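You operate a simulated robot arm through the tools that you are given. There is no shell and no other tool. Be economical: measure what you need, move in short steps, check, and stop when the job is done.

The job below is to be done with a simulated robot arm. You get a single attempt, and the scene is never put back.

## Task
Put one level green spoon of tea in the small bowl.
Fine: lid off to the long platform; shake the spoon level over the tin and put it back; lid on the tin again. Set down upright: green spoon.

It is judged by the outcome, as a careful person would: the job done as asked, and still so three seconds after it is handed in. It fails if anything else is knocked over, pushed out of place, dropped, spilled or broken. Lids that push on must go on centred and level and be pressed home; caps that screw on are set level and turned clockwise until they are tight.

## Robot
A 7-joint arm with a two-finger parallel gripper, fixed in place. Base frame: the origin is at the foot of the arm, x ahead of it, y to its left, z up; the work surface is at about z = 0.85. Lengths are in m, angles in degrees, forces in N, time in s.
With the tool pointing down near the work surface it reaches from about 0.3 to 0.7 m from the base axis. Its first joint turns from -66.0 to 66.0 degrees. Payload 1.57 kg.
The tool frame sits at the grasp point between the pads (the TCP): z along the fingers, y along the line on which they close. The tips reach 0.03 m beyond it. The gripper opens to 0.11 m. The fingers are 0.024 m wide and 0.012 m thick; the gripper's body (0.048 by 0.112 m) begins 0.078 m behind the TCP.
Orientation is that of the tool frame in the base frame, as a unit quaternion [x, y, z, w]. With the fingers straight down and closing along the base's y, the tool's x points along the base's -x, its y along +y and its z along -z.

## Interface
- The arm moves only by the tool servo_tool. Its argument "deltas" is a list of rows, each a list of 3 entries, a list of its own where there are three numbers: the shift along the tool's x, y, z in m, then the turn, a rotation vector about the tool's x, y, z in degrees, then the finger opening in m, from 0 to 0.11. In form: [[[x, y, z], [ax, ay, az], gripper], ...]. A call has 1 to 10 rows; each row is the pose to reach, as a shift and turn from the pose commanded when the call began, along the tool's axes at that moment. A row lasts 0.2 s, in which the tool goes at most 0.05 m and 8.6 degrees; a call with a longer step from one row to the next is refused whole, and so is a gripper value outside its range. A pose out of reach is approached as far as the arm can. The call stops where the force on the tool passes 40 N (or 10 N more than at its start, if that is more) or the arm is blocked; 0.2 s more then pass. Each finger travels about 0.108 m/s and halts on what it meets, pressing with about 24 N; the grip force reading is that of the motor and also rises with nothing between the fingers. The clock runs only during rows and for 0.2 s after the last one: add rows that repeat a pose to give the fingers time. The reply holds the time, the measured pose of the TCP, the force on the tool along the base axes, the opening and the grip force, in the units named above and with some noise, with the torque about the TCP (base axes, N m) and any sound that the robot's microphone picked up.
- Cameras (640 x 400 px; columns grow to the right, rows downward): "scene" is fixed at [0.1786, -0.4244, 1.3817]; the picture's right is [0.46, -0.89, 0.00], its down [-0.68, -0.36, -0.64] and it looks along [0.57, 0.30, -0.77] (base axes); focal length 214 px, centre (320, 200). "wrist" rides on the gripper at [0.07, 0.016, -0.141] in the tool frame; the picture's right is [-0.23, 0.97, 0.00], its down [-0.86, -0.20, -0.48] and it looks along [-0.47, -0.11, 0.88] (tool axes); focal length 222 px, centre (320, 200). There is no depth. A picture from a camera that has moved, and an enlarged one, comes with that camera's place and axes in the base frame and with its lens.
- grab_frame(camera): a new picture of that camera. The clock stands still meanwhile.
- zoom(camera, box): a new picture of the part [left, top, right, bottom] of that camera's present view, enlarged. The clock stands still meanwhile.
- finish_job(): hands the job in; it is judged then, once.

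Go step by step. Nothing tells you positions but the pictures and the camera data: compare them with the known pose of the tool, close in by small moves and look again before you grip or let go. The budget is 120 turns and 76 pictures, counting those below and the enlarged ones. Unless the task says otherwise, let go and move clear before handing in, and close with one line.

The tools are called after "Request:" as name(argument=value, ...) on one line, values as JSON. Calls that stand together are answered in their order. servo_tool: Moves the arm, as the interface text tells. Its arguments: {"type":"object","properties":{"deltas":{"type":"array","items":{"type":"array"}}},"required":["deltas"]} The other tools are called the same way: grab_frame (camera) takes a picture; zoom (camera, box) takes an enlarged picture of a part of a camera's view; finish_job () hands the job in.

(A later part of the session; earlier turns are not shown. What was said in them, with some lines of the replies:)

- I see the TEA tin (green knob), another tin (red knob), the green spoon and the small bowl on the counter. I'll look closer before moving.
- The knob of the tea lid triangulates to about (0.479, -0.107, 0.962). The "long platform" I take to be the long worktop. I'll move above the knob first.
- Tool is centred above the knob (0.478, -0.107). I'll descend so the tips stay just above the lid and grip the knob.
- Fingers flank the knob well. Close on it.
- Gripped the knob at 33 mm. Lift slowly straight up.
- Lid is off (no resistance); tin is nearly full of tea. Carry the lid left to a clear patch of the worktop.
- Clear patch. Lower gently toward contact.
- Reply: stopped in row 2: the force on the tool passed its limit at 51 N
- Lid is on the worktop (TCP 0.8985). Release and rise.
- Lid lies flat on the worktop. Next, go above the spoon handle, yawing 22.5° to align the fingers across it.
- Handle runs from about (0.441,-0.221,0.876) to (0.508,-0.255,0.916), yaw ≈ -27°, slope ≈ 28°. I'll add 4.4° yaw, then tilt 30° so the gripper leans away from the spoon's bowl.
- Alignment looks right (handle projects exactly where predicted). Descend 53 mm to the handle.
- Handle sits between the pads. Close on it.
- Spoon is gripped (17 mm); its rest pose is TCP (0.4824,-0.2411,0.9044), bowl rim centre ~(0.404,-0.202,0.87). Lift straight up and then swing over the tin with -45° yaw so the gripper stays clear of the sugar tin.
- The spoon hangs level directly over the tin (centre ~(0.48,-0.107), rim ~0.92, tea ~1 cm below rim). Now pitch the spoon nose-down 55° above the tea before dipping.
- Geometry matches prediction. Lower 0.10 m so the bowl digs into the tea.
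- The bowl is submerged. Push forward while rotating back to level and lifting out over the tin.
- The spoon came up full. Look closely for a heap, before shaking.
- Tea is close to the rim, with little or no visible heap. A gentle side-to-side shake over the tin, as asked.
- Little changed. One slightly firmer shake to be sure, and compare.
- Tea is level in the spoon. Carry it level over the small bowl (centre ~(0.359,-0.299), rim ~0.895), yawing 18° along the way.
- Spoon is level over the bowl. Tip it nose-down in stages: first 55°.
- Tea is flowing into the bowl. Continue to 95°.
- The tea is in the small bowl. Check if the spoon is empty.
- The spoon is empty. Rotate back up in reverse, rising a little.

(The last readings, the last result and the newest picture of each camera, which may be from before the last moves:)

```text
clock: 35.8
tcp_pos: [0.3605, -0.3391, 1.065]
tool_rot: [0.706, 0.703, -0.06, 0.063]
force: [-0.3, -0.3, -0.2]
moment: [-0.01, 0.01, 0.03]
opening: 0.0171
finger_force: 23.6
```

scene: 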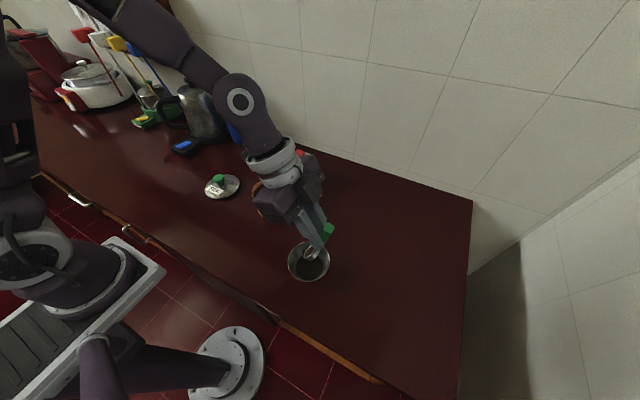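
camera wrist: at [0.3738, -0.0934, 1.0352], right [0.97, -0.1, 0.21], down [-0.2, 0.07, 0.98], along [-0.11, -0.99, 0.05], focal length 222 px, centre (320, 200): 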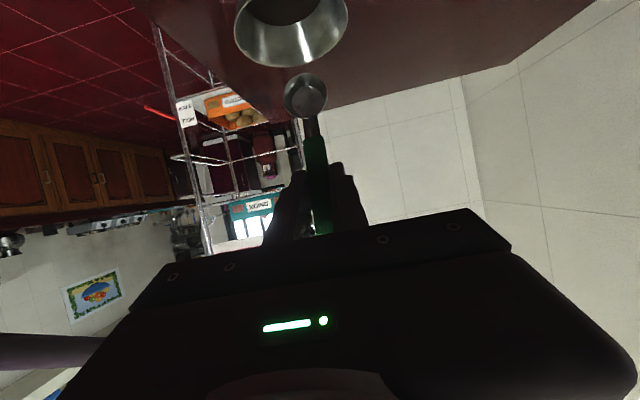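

Request:
servo_tool(deltas=[[[-0.0087, 0, 0.0068], [0, 8, 0], 0.005], [[-0.0174, 0, 0.0136], [0, 16, 0], 0.005], [[-0.0262, 0, 0.0205], [0, 24, 0], 0.005], [[-0.0349, 0, 0.0273], [0, 32, 0], 0.005], [[-0.0436, 0, 0.0341], [0, 40, 0], 0.005], [[-0.0436, 0, 0.0341], [0, 40, 0], 0.005]])

Request:
grab_frame(camera="wrist")

```text
clock: 37.2
tcp_pos: [0.3576, -0.3889, 1.041]
tool_rot: [0.684, 0.682, 0.186, -0.182]
force: [-0.1, 0.1, -0.4]
moment: [-0.02, 0.0, -0.01]
opening: 0.017
finger_force: 23.6
```

```text
35 pictures are left
camera wrist: at [0.3728, -0.3997, 1.1978], right [0.97, -0.2, -0.11], down [-0.21, -0.98, -0.02], along [-0.1, 0.04, -0.99], focal length 222 px, centre (320, 200)
```

wrist: 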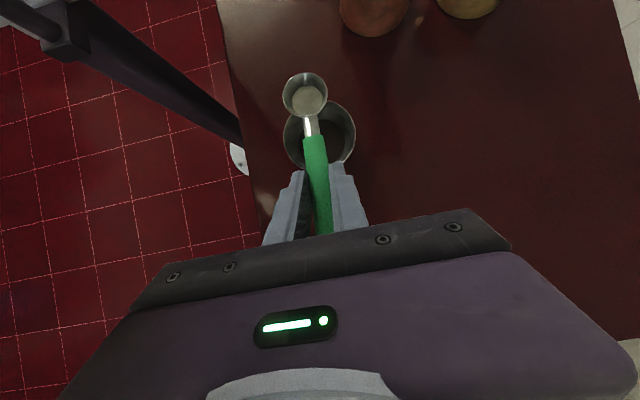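

Now return to above the spoon's original place with the original yaw.

Request:
servo_tool(deltas=[[[0.0157, 0.0155, 0.0099], [3.96, 0, -6.86], 0.005], [[0.0314, 0.0311, 0.0198], [7.92, 0, -13.7], 0.005], [[0.047, 0.0466, 0.0297], [11.9, 0, -20.6], 0.005], [[0.0627, 0.0622, 0.0397], [15.85, 0, -27.45], 0.005], [[0.0784, 0.0777, 0.0496], [19.8, 0, -34.3], 0.005], [[0.0941, 0.0932, 0.0595], [23.8, 0, -41.2], 0.005], [[0.1097, 0.1088, 0.0694], [27.7, 0, -48], 0.005], [[0.1254, 0.1243, 0.0793], [31.7, 0, -54.9], 0.005], [[0.1254, 0.1243, 0.0793], [31.7, 0, -54.9], 0.005]])

Request:
zoom(camera="scene", box=[230, 140, 370, 290])

```text
clock: 39.2
tcp_pos: [0.4825, -0.2428, 1.0346]
tool_rot: [0.225, 0.94, 0.061, -0.25]
force: [-0.1, 0.0, -0.2]
moment: [0.02, -0.01, -0.03]
opening: 0.0168
finger_force: 24.2
```

```text
2.67 times, centred on (300, 215) of scene
camera zoom: at [0.1787, -0.4244, 1.3817], right [0.46, -0.89, 0.0], down [-0.68, -0.36, -0.64], along [0.57, 0.3, -0.77], focal length 572 px, centre (373, 160)
```

zoom: 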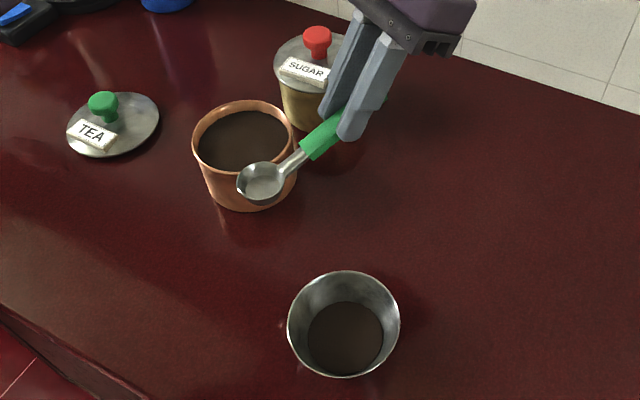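

Orientation matches the original. Lower to just above rest.

Request:
servo_tool(deltas=[[[-0.018, 0, 0.0312], [0, 0, 0], 0.005], [[-0.036, 0, 0.0624], [0, 0, 0], 0.005], [[-0.05, 0, 0.0866], [0, 0, 0], 0.005], [[-0.058, 0.0, 0.1005], [0, 0, 0], 0.005], [[-0.0625, 0.0, 0.1083], [0, 0, 0], 0.005], [[-0.0625, 0, 0.1083], [0, 0, 0], 0.005]])

Request:
zoom(camera="scene", box=[260, 190, 340, 260])

```text
clock: 40.6
tcp_pos: [0.4837, -0.2411, 0.9081]
tool_rot: [0.224, 0.94, 0.06, -0.25]
force: [0.9, -1.0, -0.3]
moment: [0.01, -0.01, 0.01]
opening: 0.0167
finger_force: 24.6
```

```text
5.71 times, centred on (300, 225) of scene
camera zoom: at [0.1786, -0.4244, 1.3817], right [0.46, -0.89, 0.0], down [-0.68, -0.36, -0.64], along [0.57, 0.3, -0.77], focal length 1226 px, centre (434, 57)
```

zoom: 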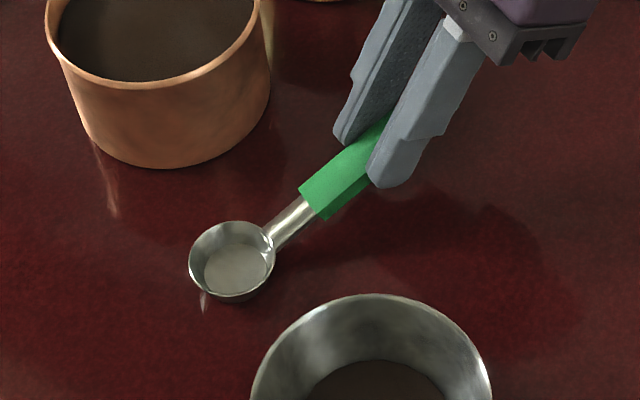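

Lower in 1–1.5 mm steps until it touches.

Request:
servo_tool(deltas=[[[-0.0007, 0, 0.0013], [0, 0, 0], 0.005], [[-0.0013, 0, 0.0022], [0, 0, 0], 0.005]])

```text
clock: 41.2
tcp_pos: [0.4837, -0.2404, 0.9063]
tool_rot: [0.225, 0.94, 0.06, -0.25]
force: [3.5, 0.3, 11.2]
moment: [0.34, 0.67, -0.15]
opening: 0.0168
finger_force: 23.9
```

Contact (11 N). Release and back off along the tool axis.

Request:
servo_tool(deltas=[[[0.0005, 0, -0.0008], [0, 0, 0], 0.025], [[0.0005, 0, -0.0008], [0, 0, 0], 0.05], [[0.0005, 0, -0.0008], [0, 0, 0], 0.05], [[0.0005, 0, -0.0008], [0, 0, 0], 0.05], [[0, 0, -0.03], [0, 0, 0], 0.05], [[0, 0, -0.07], [0, 0, 0], 0.05], [[0, 0, -0.11], [0, 0, 0], 0.05]])

Request:
zoom(camera="scene", box=[230, 140, 370, 290])

```text
clock: 42.8
tcp_pos: [0.4931, -0.2547, 1.001]
tool_rot: [0.226, 0.939, 0.062, -0.25]
force: [-0.6, 0.4, 0.0]
moment: [0.0, -0.03, 0.0]
opening: 0.0502
finger_force: 0.1
out of reach, approached as far as the arm can: row 6, 7
```

```text
2.67 times, centred on (300, 215) of scene
camera zoom: at [0.1787, -0.4244, 1.3817], right [0.46, -0.89, 0.0], down [-0.68, -0.36, -0.64], along [0.57, 0.3, -0.77], focal length 572 px, centre (373, 160)
```

zoom: 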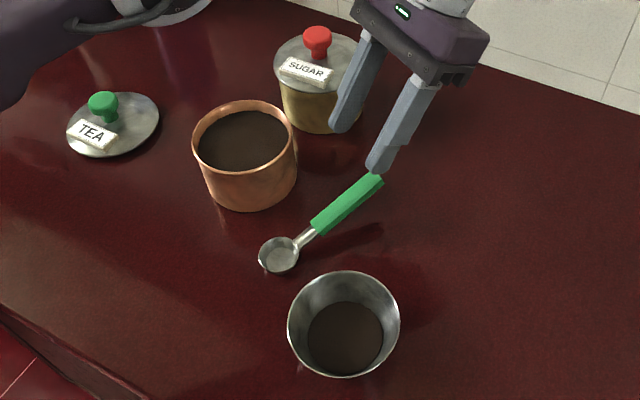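

Spoon is back upright in its place. Raise and un-tilt the tool.

Request:
servo_tool(deltas=[[[0.01, 0, -0.0173], [0, 0, 0], 0.05], [[0.02, 0, -0.0346], [0, -7.5, 0], 0.05], [[0.03, 0, -0.052], [0, -15, 0], 0.05], [[0.04, 0, -0.0693], [0, -22.5, 0], 0.05], [[0.04, 0, -0.0693], [0, -30, 0], 0.06], [[0.04, 0, -0.0693], [0, -30, 0], 0.065]])

```text
clock: 44.2
tcp_pos: [0.4924, -0.2536, 1.0808]
tool_rot: [0.233, 0.972, 0.001, 0.003]
force: [-0.1, 0.3, -0.2]
moment: [0.01, 0.0, 0.0]
opening: 0.0651
finger_force: 0.0
out of reach, approached as far as the arm can: row 1
```

Request:
servo_tool(deltas=[[[0.0229, 0.0369, 0.0025], [0, 0, -3.4], 0.065], [[0.0458, 0.0739, 0.005], [0, 0, -6.75], 0.065], [[0.0687, 0.1108, 0.0075], [0, 0, -10.1], 0.065], [[0.0916, 0.1478, 0.01], [0, 0, -13.5], 0.065], [[0.1145, 0.1847, 0.0125], [0, 0, -16.9], 0.065], [[0.1374, 0.2216, 0.015], [0, 0, -20.2], 0.065], [[0.1603, 0.2586, 0.0175], [0, 0, -23.6], 0.065], [[0.1832, 0.2955, 0.02], [0, 0, -27], 0.065], [[0.1832, 0.2955, 0.02], [0, 0, -27], 0.065]])

Request:
grab_frame(camera="wrist")

```text
clock: 46.2
tcp_pos: [0.4642, 0.0935, 1.0626]
tool_rot: [-0.001, 1.0, 0.0, 0.002]
force: [0.5, 0.1, -0.2]
moment: [-0.04, 0.0, -0.01]
opening: 0.0651
finger_force: 0.0
```

```text
31 pictures are left
camera wrist: at [0.393, 0.1093, 1.2036], right [0.23, 0.97, 0.0], down [0.85, -0.2, 0.48], along [0.47, -0.11, -0.88], focal length 222 px, centre (320, 200)
```

wrist: 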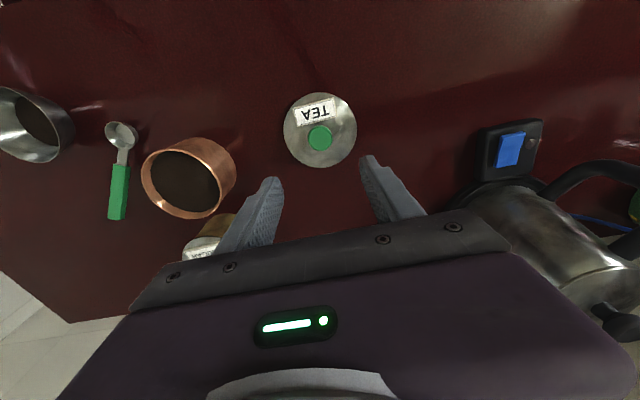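

Directly above the lid. Descend to the knob and grip as before.

Request:
servo_tool(deltas=[[[0.0005, 0, 0.045], [0, 0, 0], 0.065], [[0.001, 0, 0.09], [0, 0, 0], 0.065], [[0.001, 0, 0.13], [0, 0, 0], 0.065], [[0.001, 0, 0.15], [0, 0, 0], 0.065], [[0.001, 0, 0.163], [0, 0, 0], 0.065], [[0.001, 0, 0.163], [0, 0, 0], 0.045], [[0.001, 0, 0.163], [0, 0, 0], 0.02], [[0.001, 0, 0.163], [0, 0, 0], 0.02], [[0.001, 0, 0.163], [0, 0, 0], 0.02]])

```text
clock: 48.2
tcp_pos: [0.4627, 0.094, 0.8987]
tool_rot: [-0.002, 1.0, 0.0, 0.001]
force: [0.8, -0.3, 0.0]
moment: [0.03, -0.02, -0.01]
opening: 0.0329
finger_force: 23.7
```

Gripped. Lift and carry back above the tin to (0.4788,-0.1062).

Request:
servo_tool(deltas=[[[0, 0, -0.02], [0, 0, 0], 0.02], [[0, 0, -0.06], [0, 0, 0], 0.02], [[0, 0, -0.1], [0, 0, 0], 0.02], [[0, 0, -0.13], [0, 0, 0], 0.02], [[-0.0032, -0.04, -0.13], [0, 0, 0], 0.02], [[-0.0064, -0.08, -0.13], [0, 0, 0], 0.02], [[-0.0097, -0.12, -0.13], [0, 0, 0], 0.02], [[-0.0129, -0.16, -0.13], [0, 0, 0], 0.02], [[-0.0161, -0.2002, -0.13], [0, 0, 0], 0.02], [[-0.0161, -0.2002, -0.13], [0, 0, 0], 0.02]])

Request:
servo_tool(deltas=[[[0, 0, 0.02], [0, 0, 0], 0.02], [[0, 0, 0.035], [0, 0, 0], 0.02], [[0, 0, 0.045], [0, 0, 0], 0.02], [[0, 0, 0.045], [0, 0, 0], 0.02]])

Request:
zoom(camera="scene", box=[230, 130, 330, 230])

Request:
zoom(camera="wrist", box=[220, 80, 420, 240])

```text
clock: 50.4
tcp_pos: [0.4744, -0.1061, 1.0303]
tool_rot: [0.0, 1.0, 0.0, 0.002]
force: [-0.4, -0.5, 0.3]
moment: [-0.01, 0.01, -0.03]
opening: 0.0329
finger_force: 24.0
```

```text
clock: 51.4
tcp_pos: [0.4759, -0.1073, 0.9833]
tool_rot: [-0.001, 1.0, 0.0, 0.003]
force: [-0.3, -0.6, -0.6]
moment: [0.0, -0.03, -0.02]
opening: 0.0328
finger_force: 23.9
```

```text
4.00 times, centred on (280, 180) of scene
camera zoom: at [0.1786, -0.4244, 1.3817], right [0.46, -0.89, 0.0], down [-0.68, -0.36, -0.64], along [0.57, 0.3, -0.77], focal length 858 px, centre (480, 280)
```

zoom: 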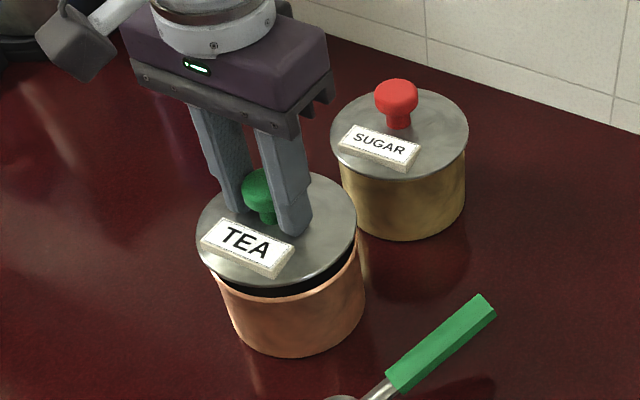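

```text
2.50 times, centred on (320, 160) of wrist
camera zoom: at [0.4053, -0.0908, 1.1246], right [0.23, 0.97, 0.0], down [0.85, -0.2, 0.48], along [0.47, -0.11, -0.88], focal length 555 px, centre (320, 300)
```

zoom: 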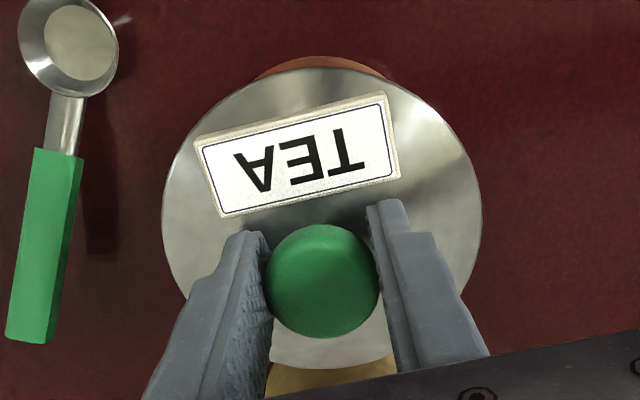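

Close above the rim. I'll check centring closely before lowering.

Request:
zoom(camera="scene", box=[270, 175, 330, 220])

Request:
zoom(camera="scene", box=[270, 170, 300, 222])

```text
8.89 times, centred on (300, 198) of scene
camera zoom: at [0.1786, -0.4244, 1.3817], right [0.46, -0.89, 0.0], down [-0.68, -0.36, -0.64], along [0.57, 0.3, -0.77], focal length 1906 px, centre (498, 222)
```

zoom: 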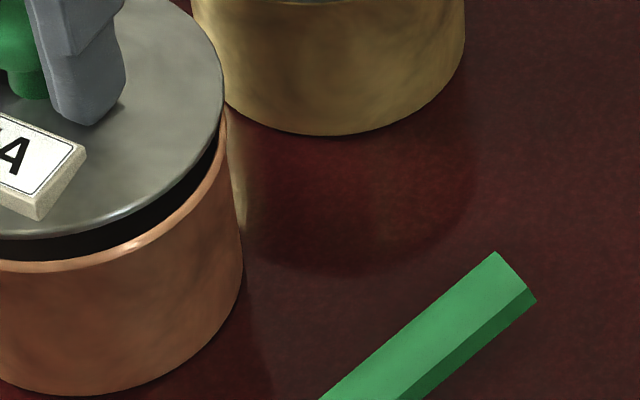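

```text
7.69 times, centred on (285, 196) of scene
camera zoom: at [0.1786, -0.4244, 1.3817], right [0.46, -0.89, 0.0], down [-0.68, -0.36, -0.64], along [0.57, 0.3, -0.77], focal length 1650 px, centre (589, 231)
```

zoom: 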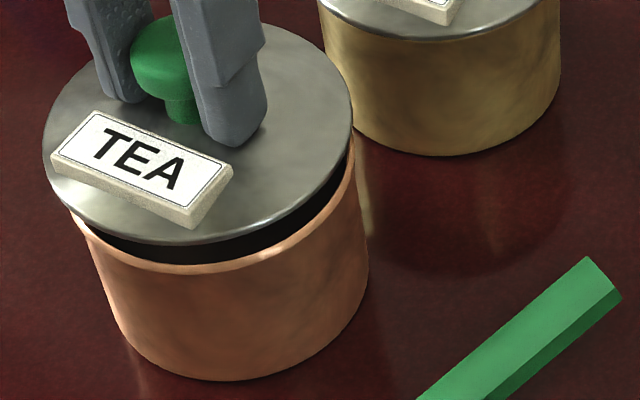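

Lid appears ~2 mm off toward -x, agreeing with the pose reading. Shift +3 mm in x and lower near contact.

Request:
servo_tool(deltas=[[[-0.003, 0, 0], [0, 0, 0], 0.02], [[-0.003, 0, 0.006], [0, 0, 0], 0.02], [[-0.003, 0, 0.011], [0, 0, 0], 0.02], [[-0.003, 0, 0.011], [0, 0, 0], 0.02]])

Request:
zoom(camera="scene", box=[245, 170, 305, 222])

```text
clock: 52.4
tcp_pos: [0.4819, -0.1047, 0.9725]
tool_rot: [-0.001, 1.0, 0.0, 0.001]
force: [0.0, 0.2, -0.5]
moment: [0.02, -0.02, 0.0]
opening: 0.0329
finger_force: 24.3
```

```text
7.69 times, centred on (275, 196) of scene
camera zoom: at [0.1786, -0.4244, 1.3817], right [0.46, -0.89, 0.0], down [-0.68, -0.36, -0.64], along [0.57, 0.3, -0.77], focal length 1650 px, centre (666, 231)
```

zoom: 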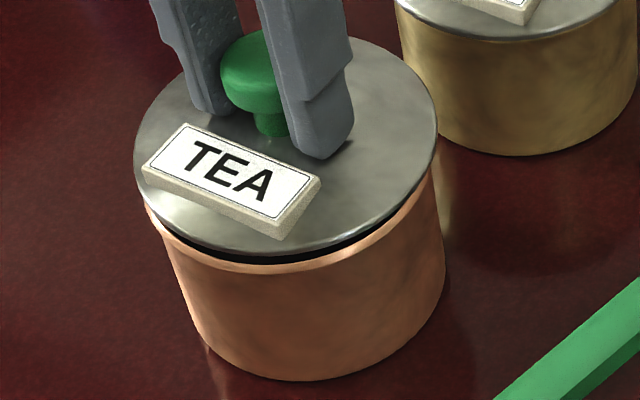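

Centred within ~1 mm. Lower to contact in small steps.

Request:
servo_tool(deltas=[[[0, 0, 0.002], [0, 0, 0], 0.02], [[0, 0, 0.004], [0, 0, 0], 0.02], [[0, 0, 0.004], [0, 0, 0], 0.02]])

Request:
zoom(camera="scene", box=[245, 170, 305, 222])

```text
clock: 53.2
tcp_pos: [0.4831, -0.1058, 0.9687]
tool_rot: [-0.001, 1.0, 0.0, 0.002]
force: [0.1, 0.1, -0.4]
moment: [0.02, 0.01, -0.03]
opening: 0.033
finger_force: 24.3
```

```text
7.69 times, centred on (275, 196) of scene
camera zoom: at [0.1786, -0.4244, 1.3817], right [0.46, -0.89, 0.0], down [-0.68, -0.36, -0.64], along [0.57, 0.3, -0.77], focal length 1650 px, centre (666, 231)
```

zoom: 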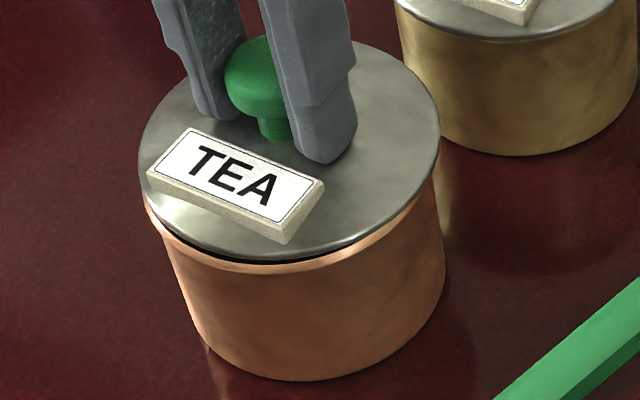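

Still ~2 mm up. The pose reading differs from the original by ~4 mm in x, so I compare with the identical crop taken before the lid was removed.

Request:
zoom(camera="scene", box=[220, 110, 350, 230])

Request:
zoom(camera="wrist", box=[220, 80, 420, 240])

```text
3.33 times, centred on (285, 170) of scene
camera zoom: at [0.1786, -0.4244, 1.3817], right [0.46, -0.89, 0.0], down [-0.68, -0.36, -0.64], along [0.57, 0.3, -0.77], focal length 715 px, centre (437, 300)
```

zoom: 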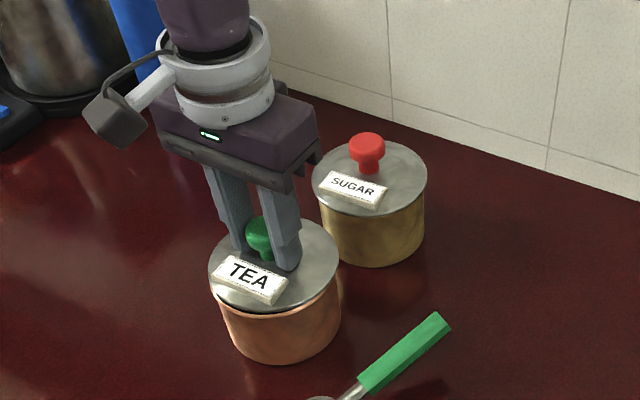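

```text
2.50 times, centred on (320, 160) of wrist
camera zoom: at [0.4112, -0.0898, 1.1096], right [0.23, 0.97, 0.0], down [0.85, -0.2, 0.48], along [0.47, -0.11, -0.88], focal length 555 px, centre (320, 300)
```

zoom: 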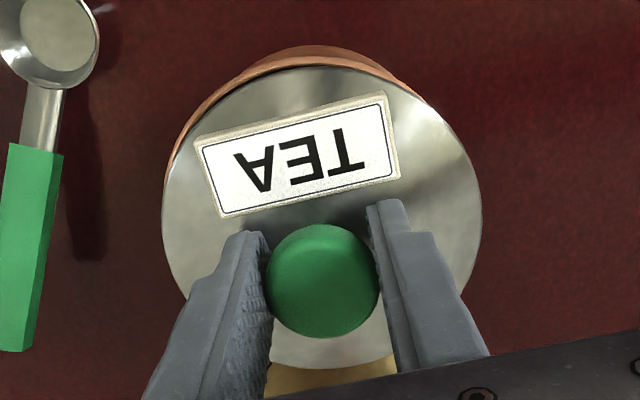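

Both comparisons say the lid is ~5 mm too far +x. Lift 3 mm, shift back 4.5 mm, and recheck.

Request:
servo_tool(deltas=[[[0, 0, -0.003], [0, 0, 0], 0.02], [[0.0025, -0.0005, -0.003], [0, 0, 0], 0.02], [[0.0045, -0.0005, -0.003], [0, 0, 0], 0.02], [[0.0045, -0.0005, 0.0], [0, 0, 0], 0.02], [[0.0045, -0.0005, 0.0], [0, 0, 0], 0.02]])

Request:
zoom(camera="scene", box=[220, 110, 350, 230])

Request:
zoom(camera="wrist", box=[220, 80, 420, 240])

```text
clock: 54.4
tcp_pos: [0.4778, -0.1063, 0.9684]
tool_rot: [-0.001, 1.0, 0.0, 0.002]
force: [-0.2, 0.6, -0.6]
moment: [-0.01, 0.03, -0.03]
opening: 0.0327
finger_force: 24.0
```

```text
3.33 times, centred on (285, 170) of scene
camera zoom: at [0.1786, -0.4244, 1.3817], right [0.46, -0.89, 0.0], down [-0.68, -0.36, -0.64], along [0.57, 0.3, -0.77], focal length 715 px, centre (437, 300)
```

zoom: 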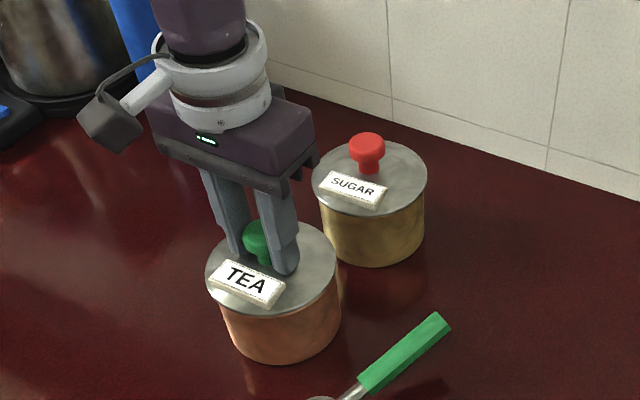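

```text
2.50 times, centred on (320, 160) of wrist
camera zoom: at [0.4063, -0.0907, 1.11], right [0.23, 0.97, 0.0], down [0.85, -0.2, 0.48], along [0.47, -0.11, -0.88], focal length 555 px, centre (320, 300)
```

zoom: 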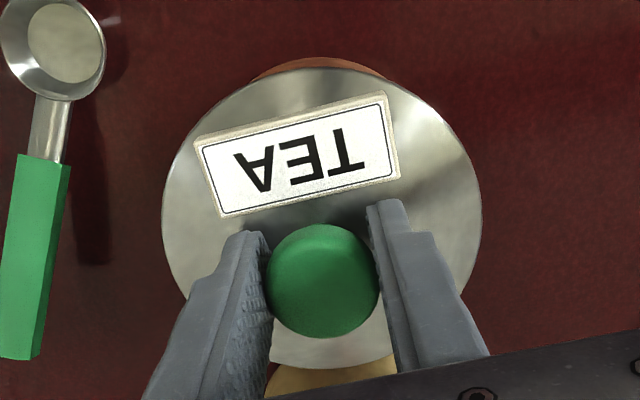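

Nearly exactly the original location, ~3 mm above. Nudge y by -1 mm and lower to contact.

Request:
servo_tool(deltas=[[[0, -0.0008, 0.001], [0, 0, 0], 0.02], [[0, -0.0008, 0.002], [0, 0, 0], 0.02], [[0, -0.0008, 0.002], [0, 0, 0], 0.02]])

Request:
zoom(camera="scene", box=[245, 170, 305, 222])

```text
clock: 55.2
tcp_pos: [0.4773, -0.1075, 0.967]
tool_rot: [-0.001, 1.0, 0.0, 0.002]
force: [0.0, -0.1, 1.3]
moment: [-0.06, -0.05, 0.0]
opening: 0.0329
finger_force: 24.3
```

```text
7.69 times, centred on (275, 196) of scene
camera zoom: at [0.1786, -0.4244, 1.3817], right [0.46, -0.89, 0.0], down [-0.68, -0.36, -0.64], along [0.57, 0.3, -0.77], focal length 1650 px, centre (666, 231)
```

zoom: 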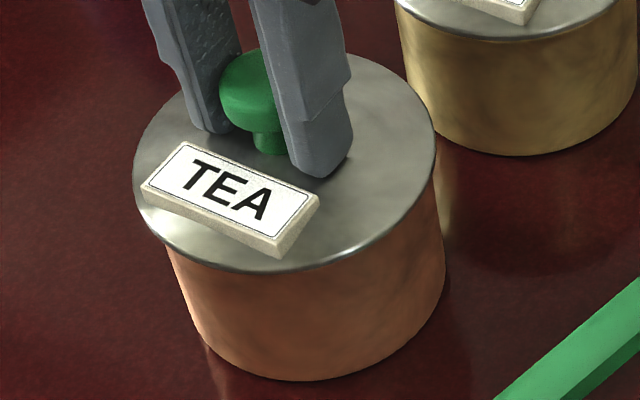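

The lid sits flush with no gap. Press gently to seat it.

Request:
servo_tool(deltas=[[[0, 0, 0.0008], [0, 0, 0], 0.02], [[0, 0, 0.0014], [0, 0, 0], 0.02]])

```text
clock: 55.8
tcp_pos: [0.478, -0.1084, 0.9669]
tool_rot: [-0.001, 1.0, 0.0, 0.004]
force: [-6.0, 7.1, 30.8]
moment: [0.11, 0.13, 0.04]
opening: 0.0328
finger_force: 23.9
```

Seated with 31 N down and no further travel. Relieve, release and rise.

Request:
servo_tool(deltas=[[[0, 0, -0.0012], [0, 0, 0], 0.02], [[0, 0, -0.0012], [0, 0, 0], 0.045], [[0, 0, -0.0012], [0, 0, 0], 0.065], [[0, 0, -0.0012], [0, 0, 0], 0.065], [[0, 0, -0.03], [0, 0, 0], 0.065], [[0, 0, -0.07], [0, 0, 0], 0.065], [[0, 0, -0.11], [0, 0, 0], 0.065], [[0.0, 0.04, -0.14], [0, 0, 0], 0.065], [[0.0, 0.08, -0.17], [0, 0, 0], 0.065], [[0.0, 0.12, -0.19], [0, 0, 0], 0.065]])

Request:
zoom(camera="scene", box=[230, 130, 350, 290])

Request:
zoom(camera="scene", box=[245, 170, 305, 222])

Request:
grab_frame(camera="wrist")

```text
clock: 58.0
tcp_pos: [0.4793, 0.0129, 1.1531]
tool_rot: [-0.001, 1.0, 0.0, 0.002]
force: [0.0, -0.4, -0.1]
moment: [-0.02, 0.02, 0.01]
opening: 0.0649
finger_force: 0.0
```

```text
2.50 times, centred on (290, 210) of scene
camera zoom: at [0.1786, -0.4244, 1.3817], right [0.46, -0.89, 0.0], down [-0.68, -0.36, -0.64], along [0.57, 0.3, -0.77], focal length 536 px, centre (395, 175)
```

zoom: 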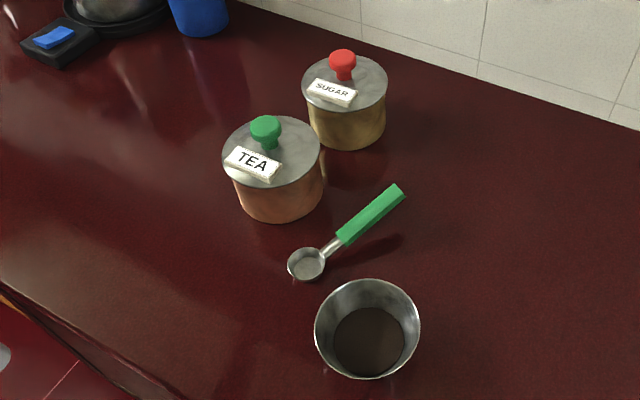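

```text
7.69 times, centred on (275, 196) of scene
camera zoom: at [0.1786, -0.4244, 1.3817], right [0.46, -0.89, 0.0], down [-0.68, -0.36, -0.64], along [0.57, 0.3, -0.77], focal length 1650 px, centre (666, 231)
```

zoom: 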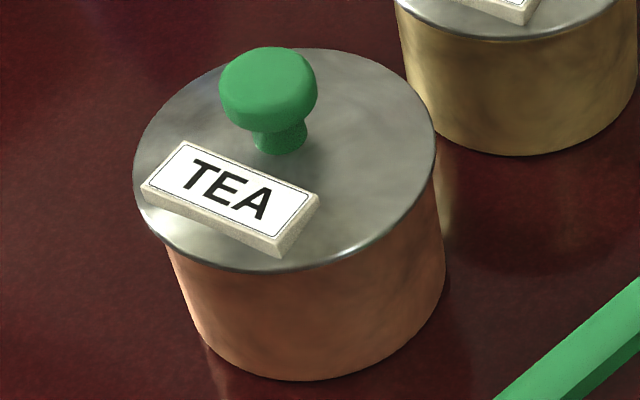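

```text
17 pictures are left
camera wrist: at [0.4086, 0.0288, 1.2945], right [0.23, 0.97, 0.0], down [0.85, -0.2, 0.48], along [0.47, -0.11, -0.88], focal length 222 px, centre (320, 200)
```

wrist: 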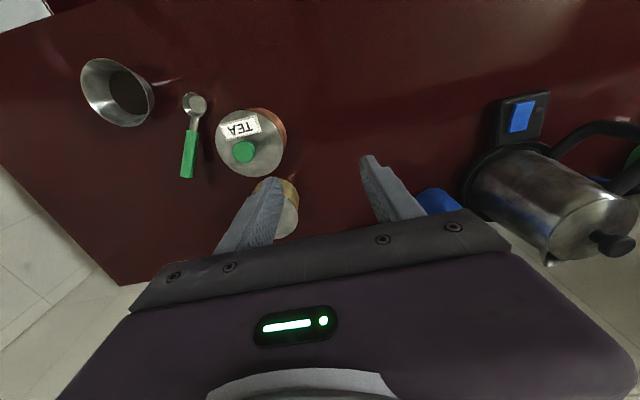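

Everything matches the starting layout: the lid is level and centred on the tin, the spoon is upright in its place, and the tea is in the small bowl. The arm is clear, so I'm handing in.

Request:
finish_job()

```text
The job is handed in.
```

One level green spoon of tea is in the small bowl, the spoon is back upright in its place, and the lid is seated on the tea tin again.
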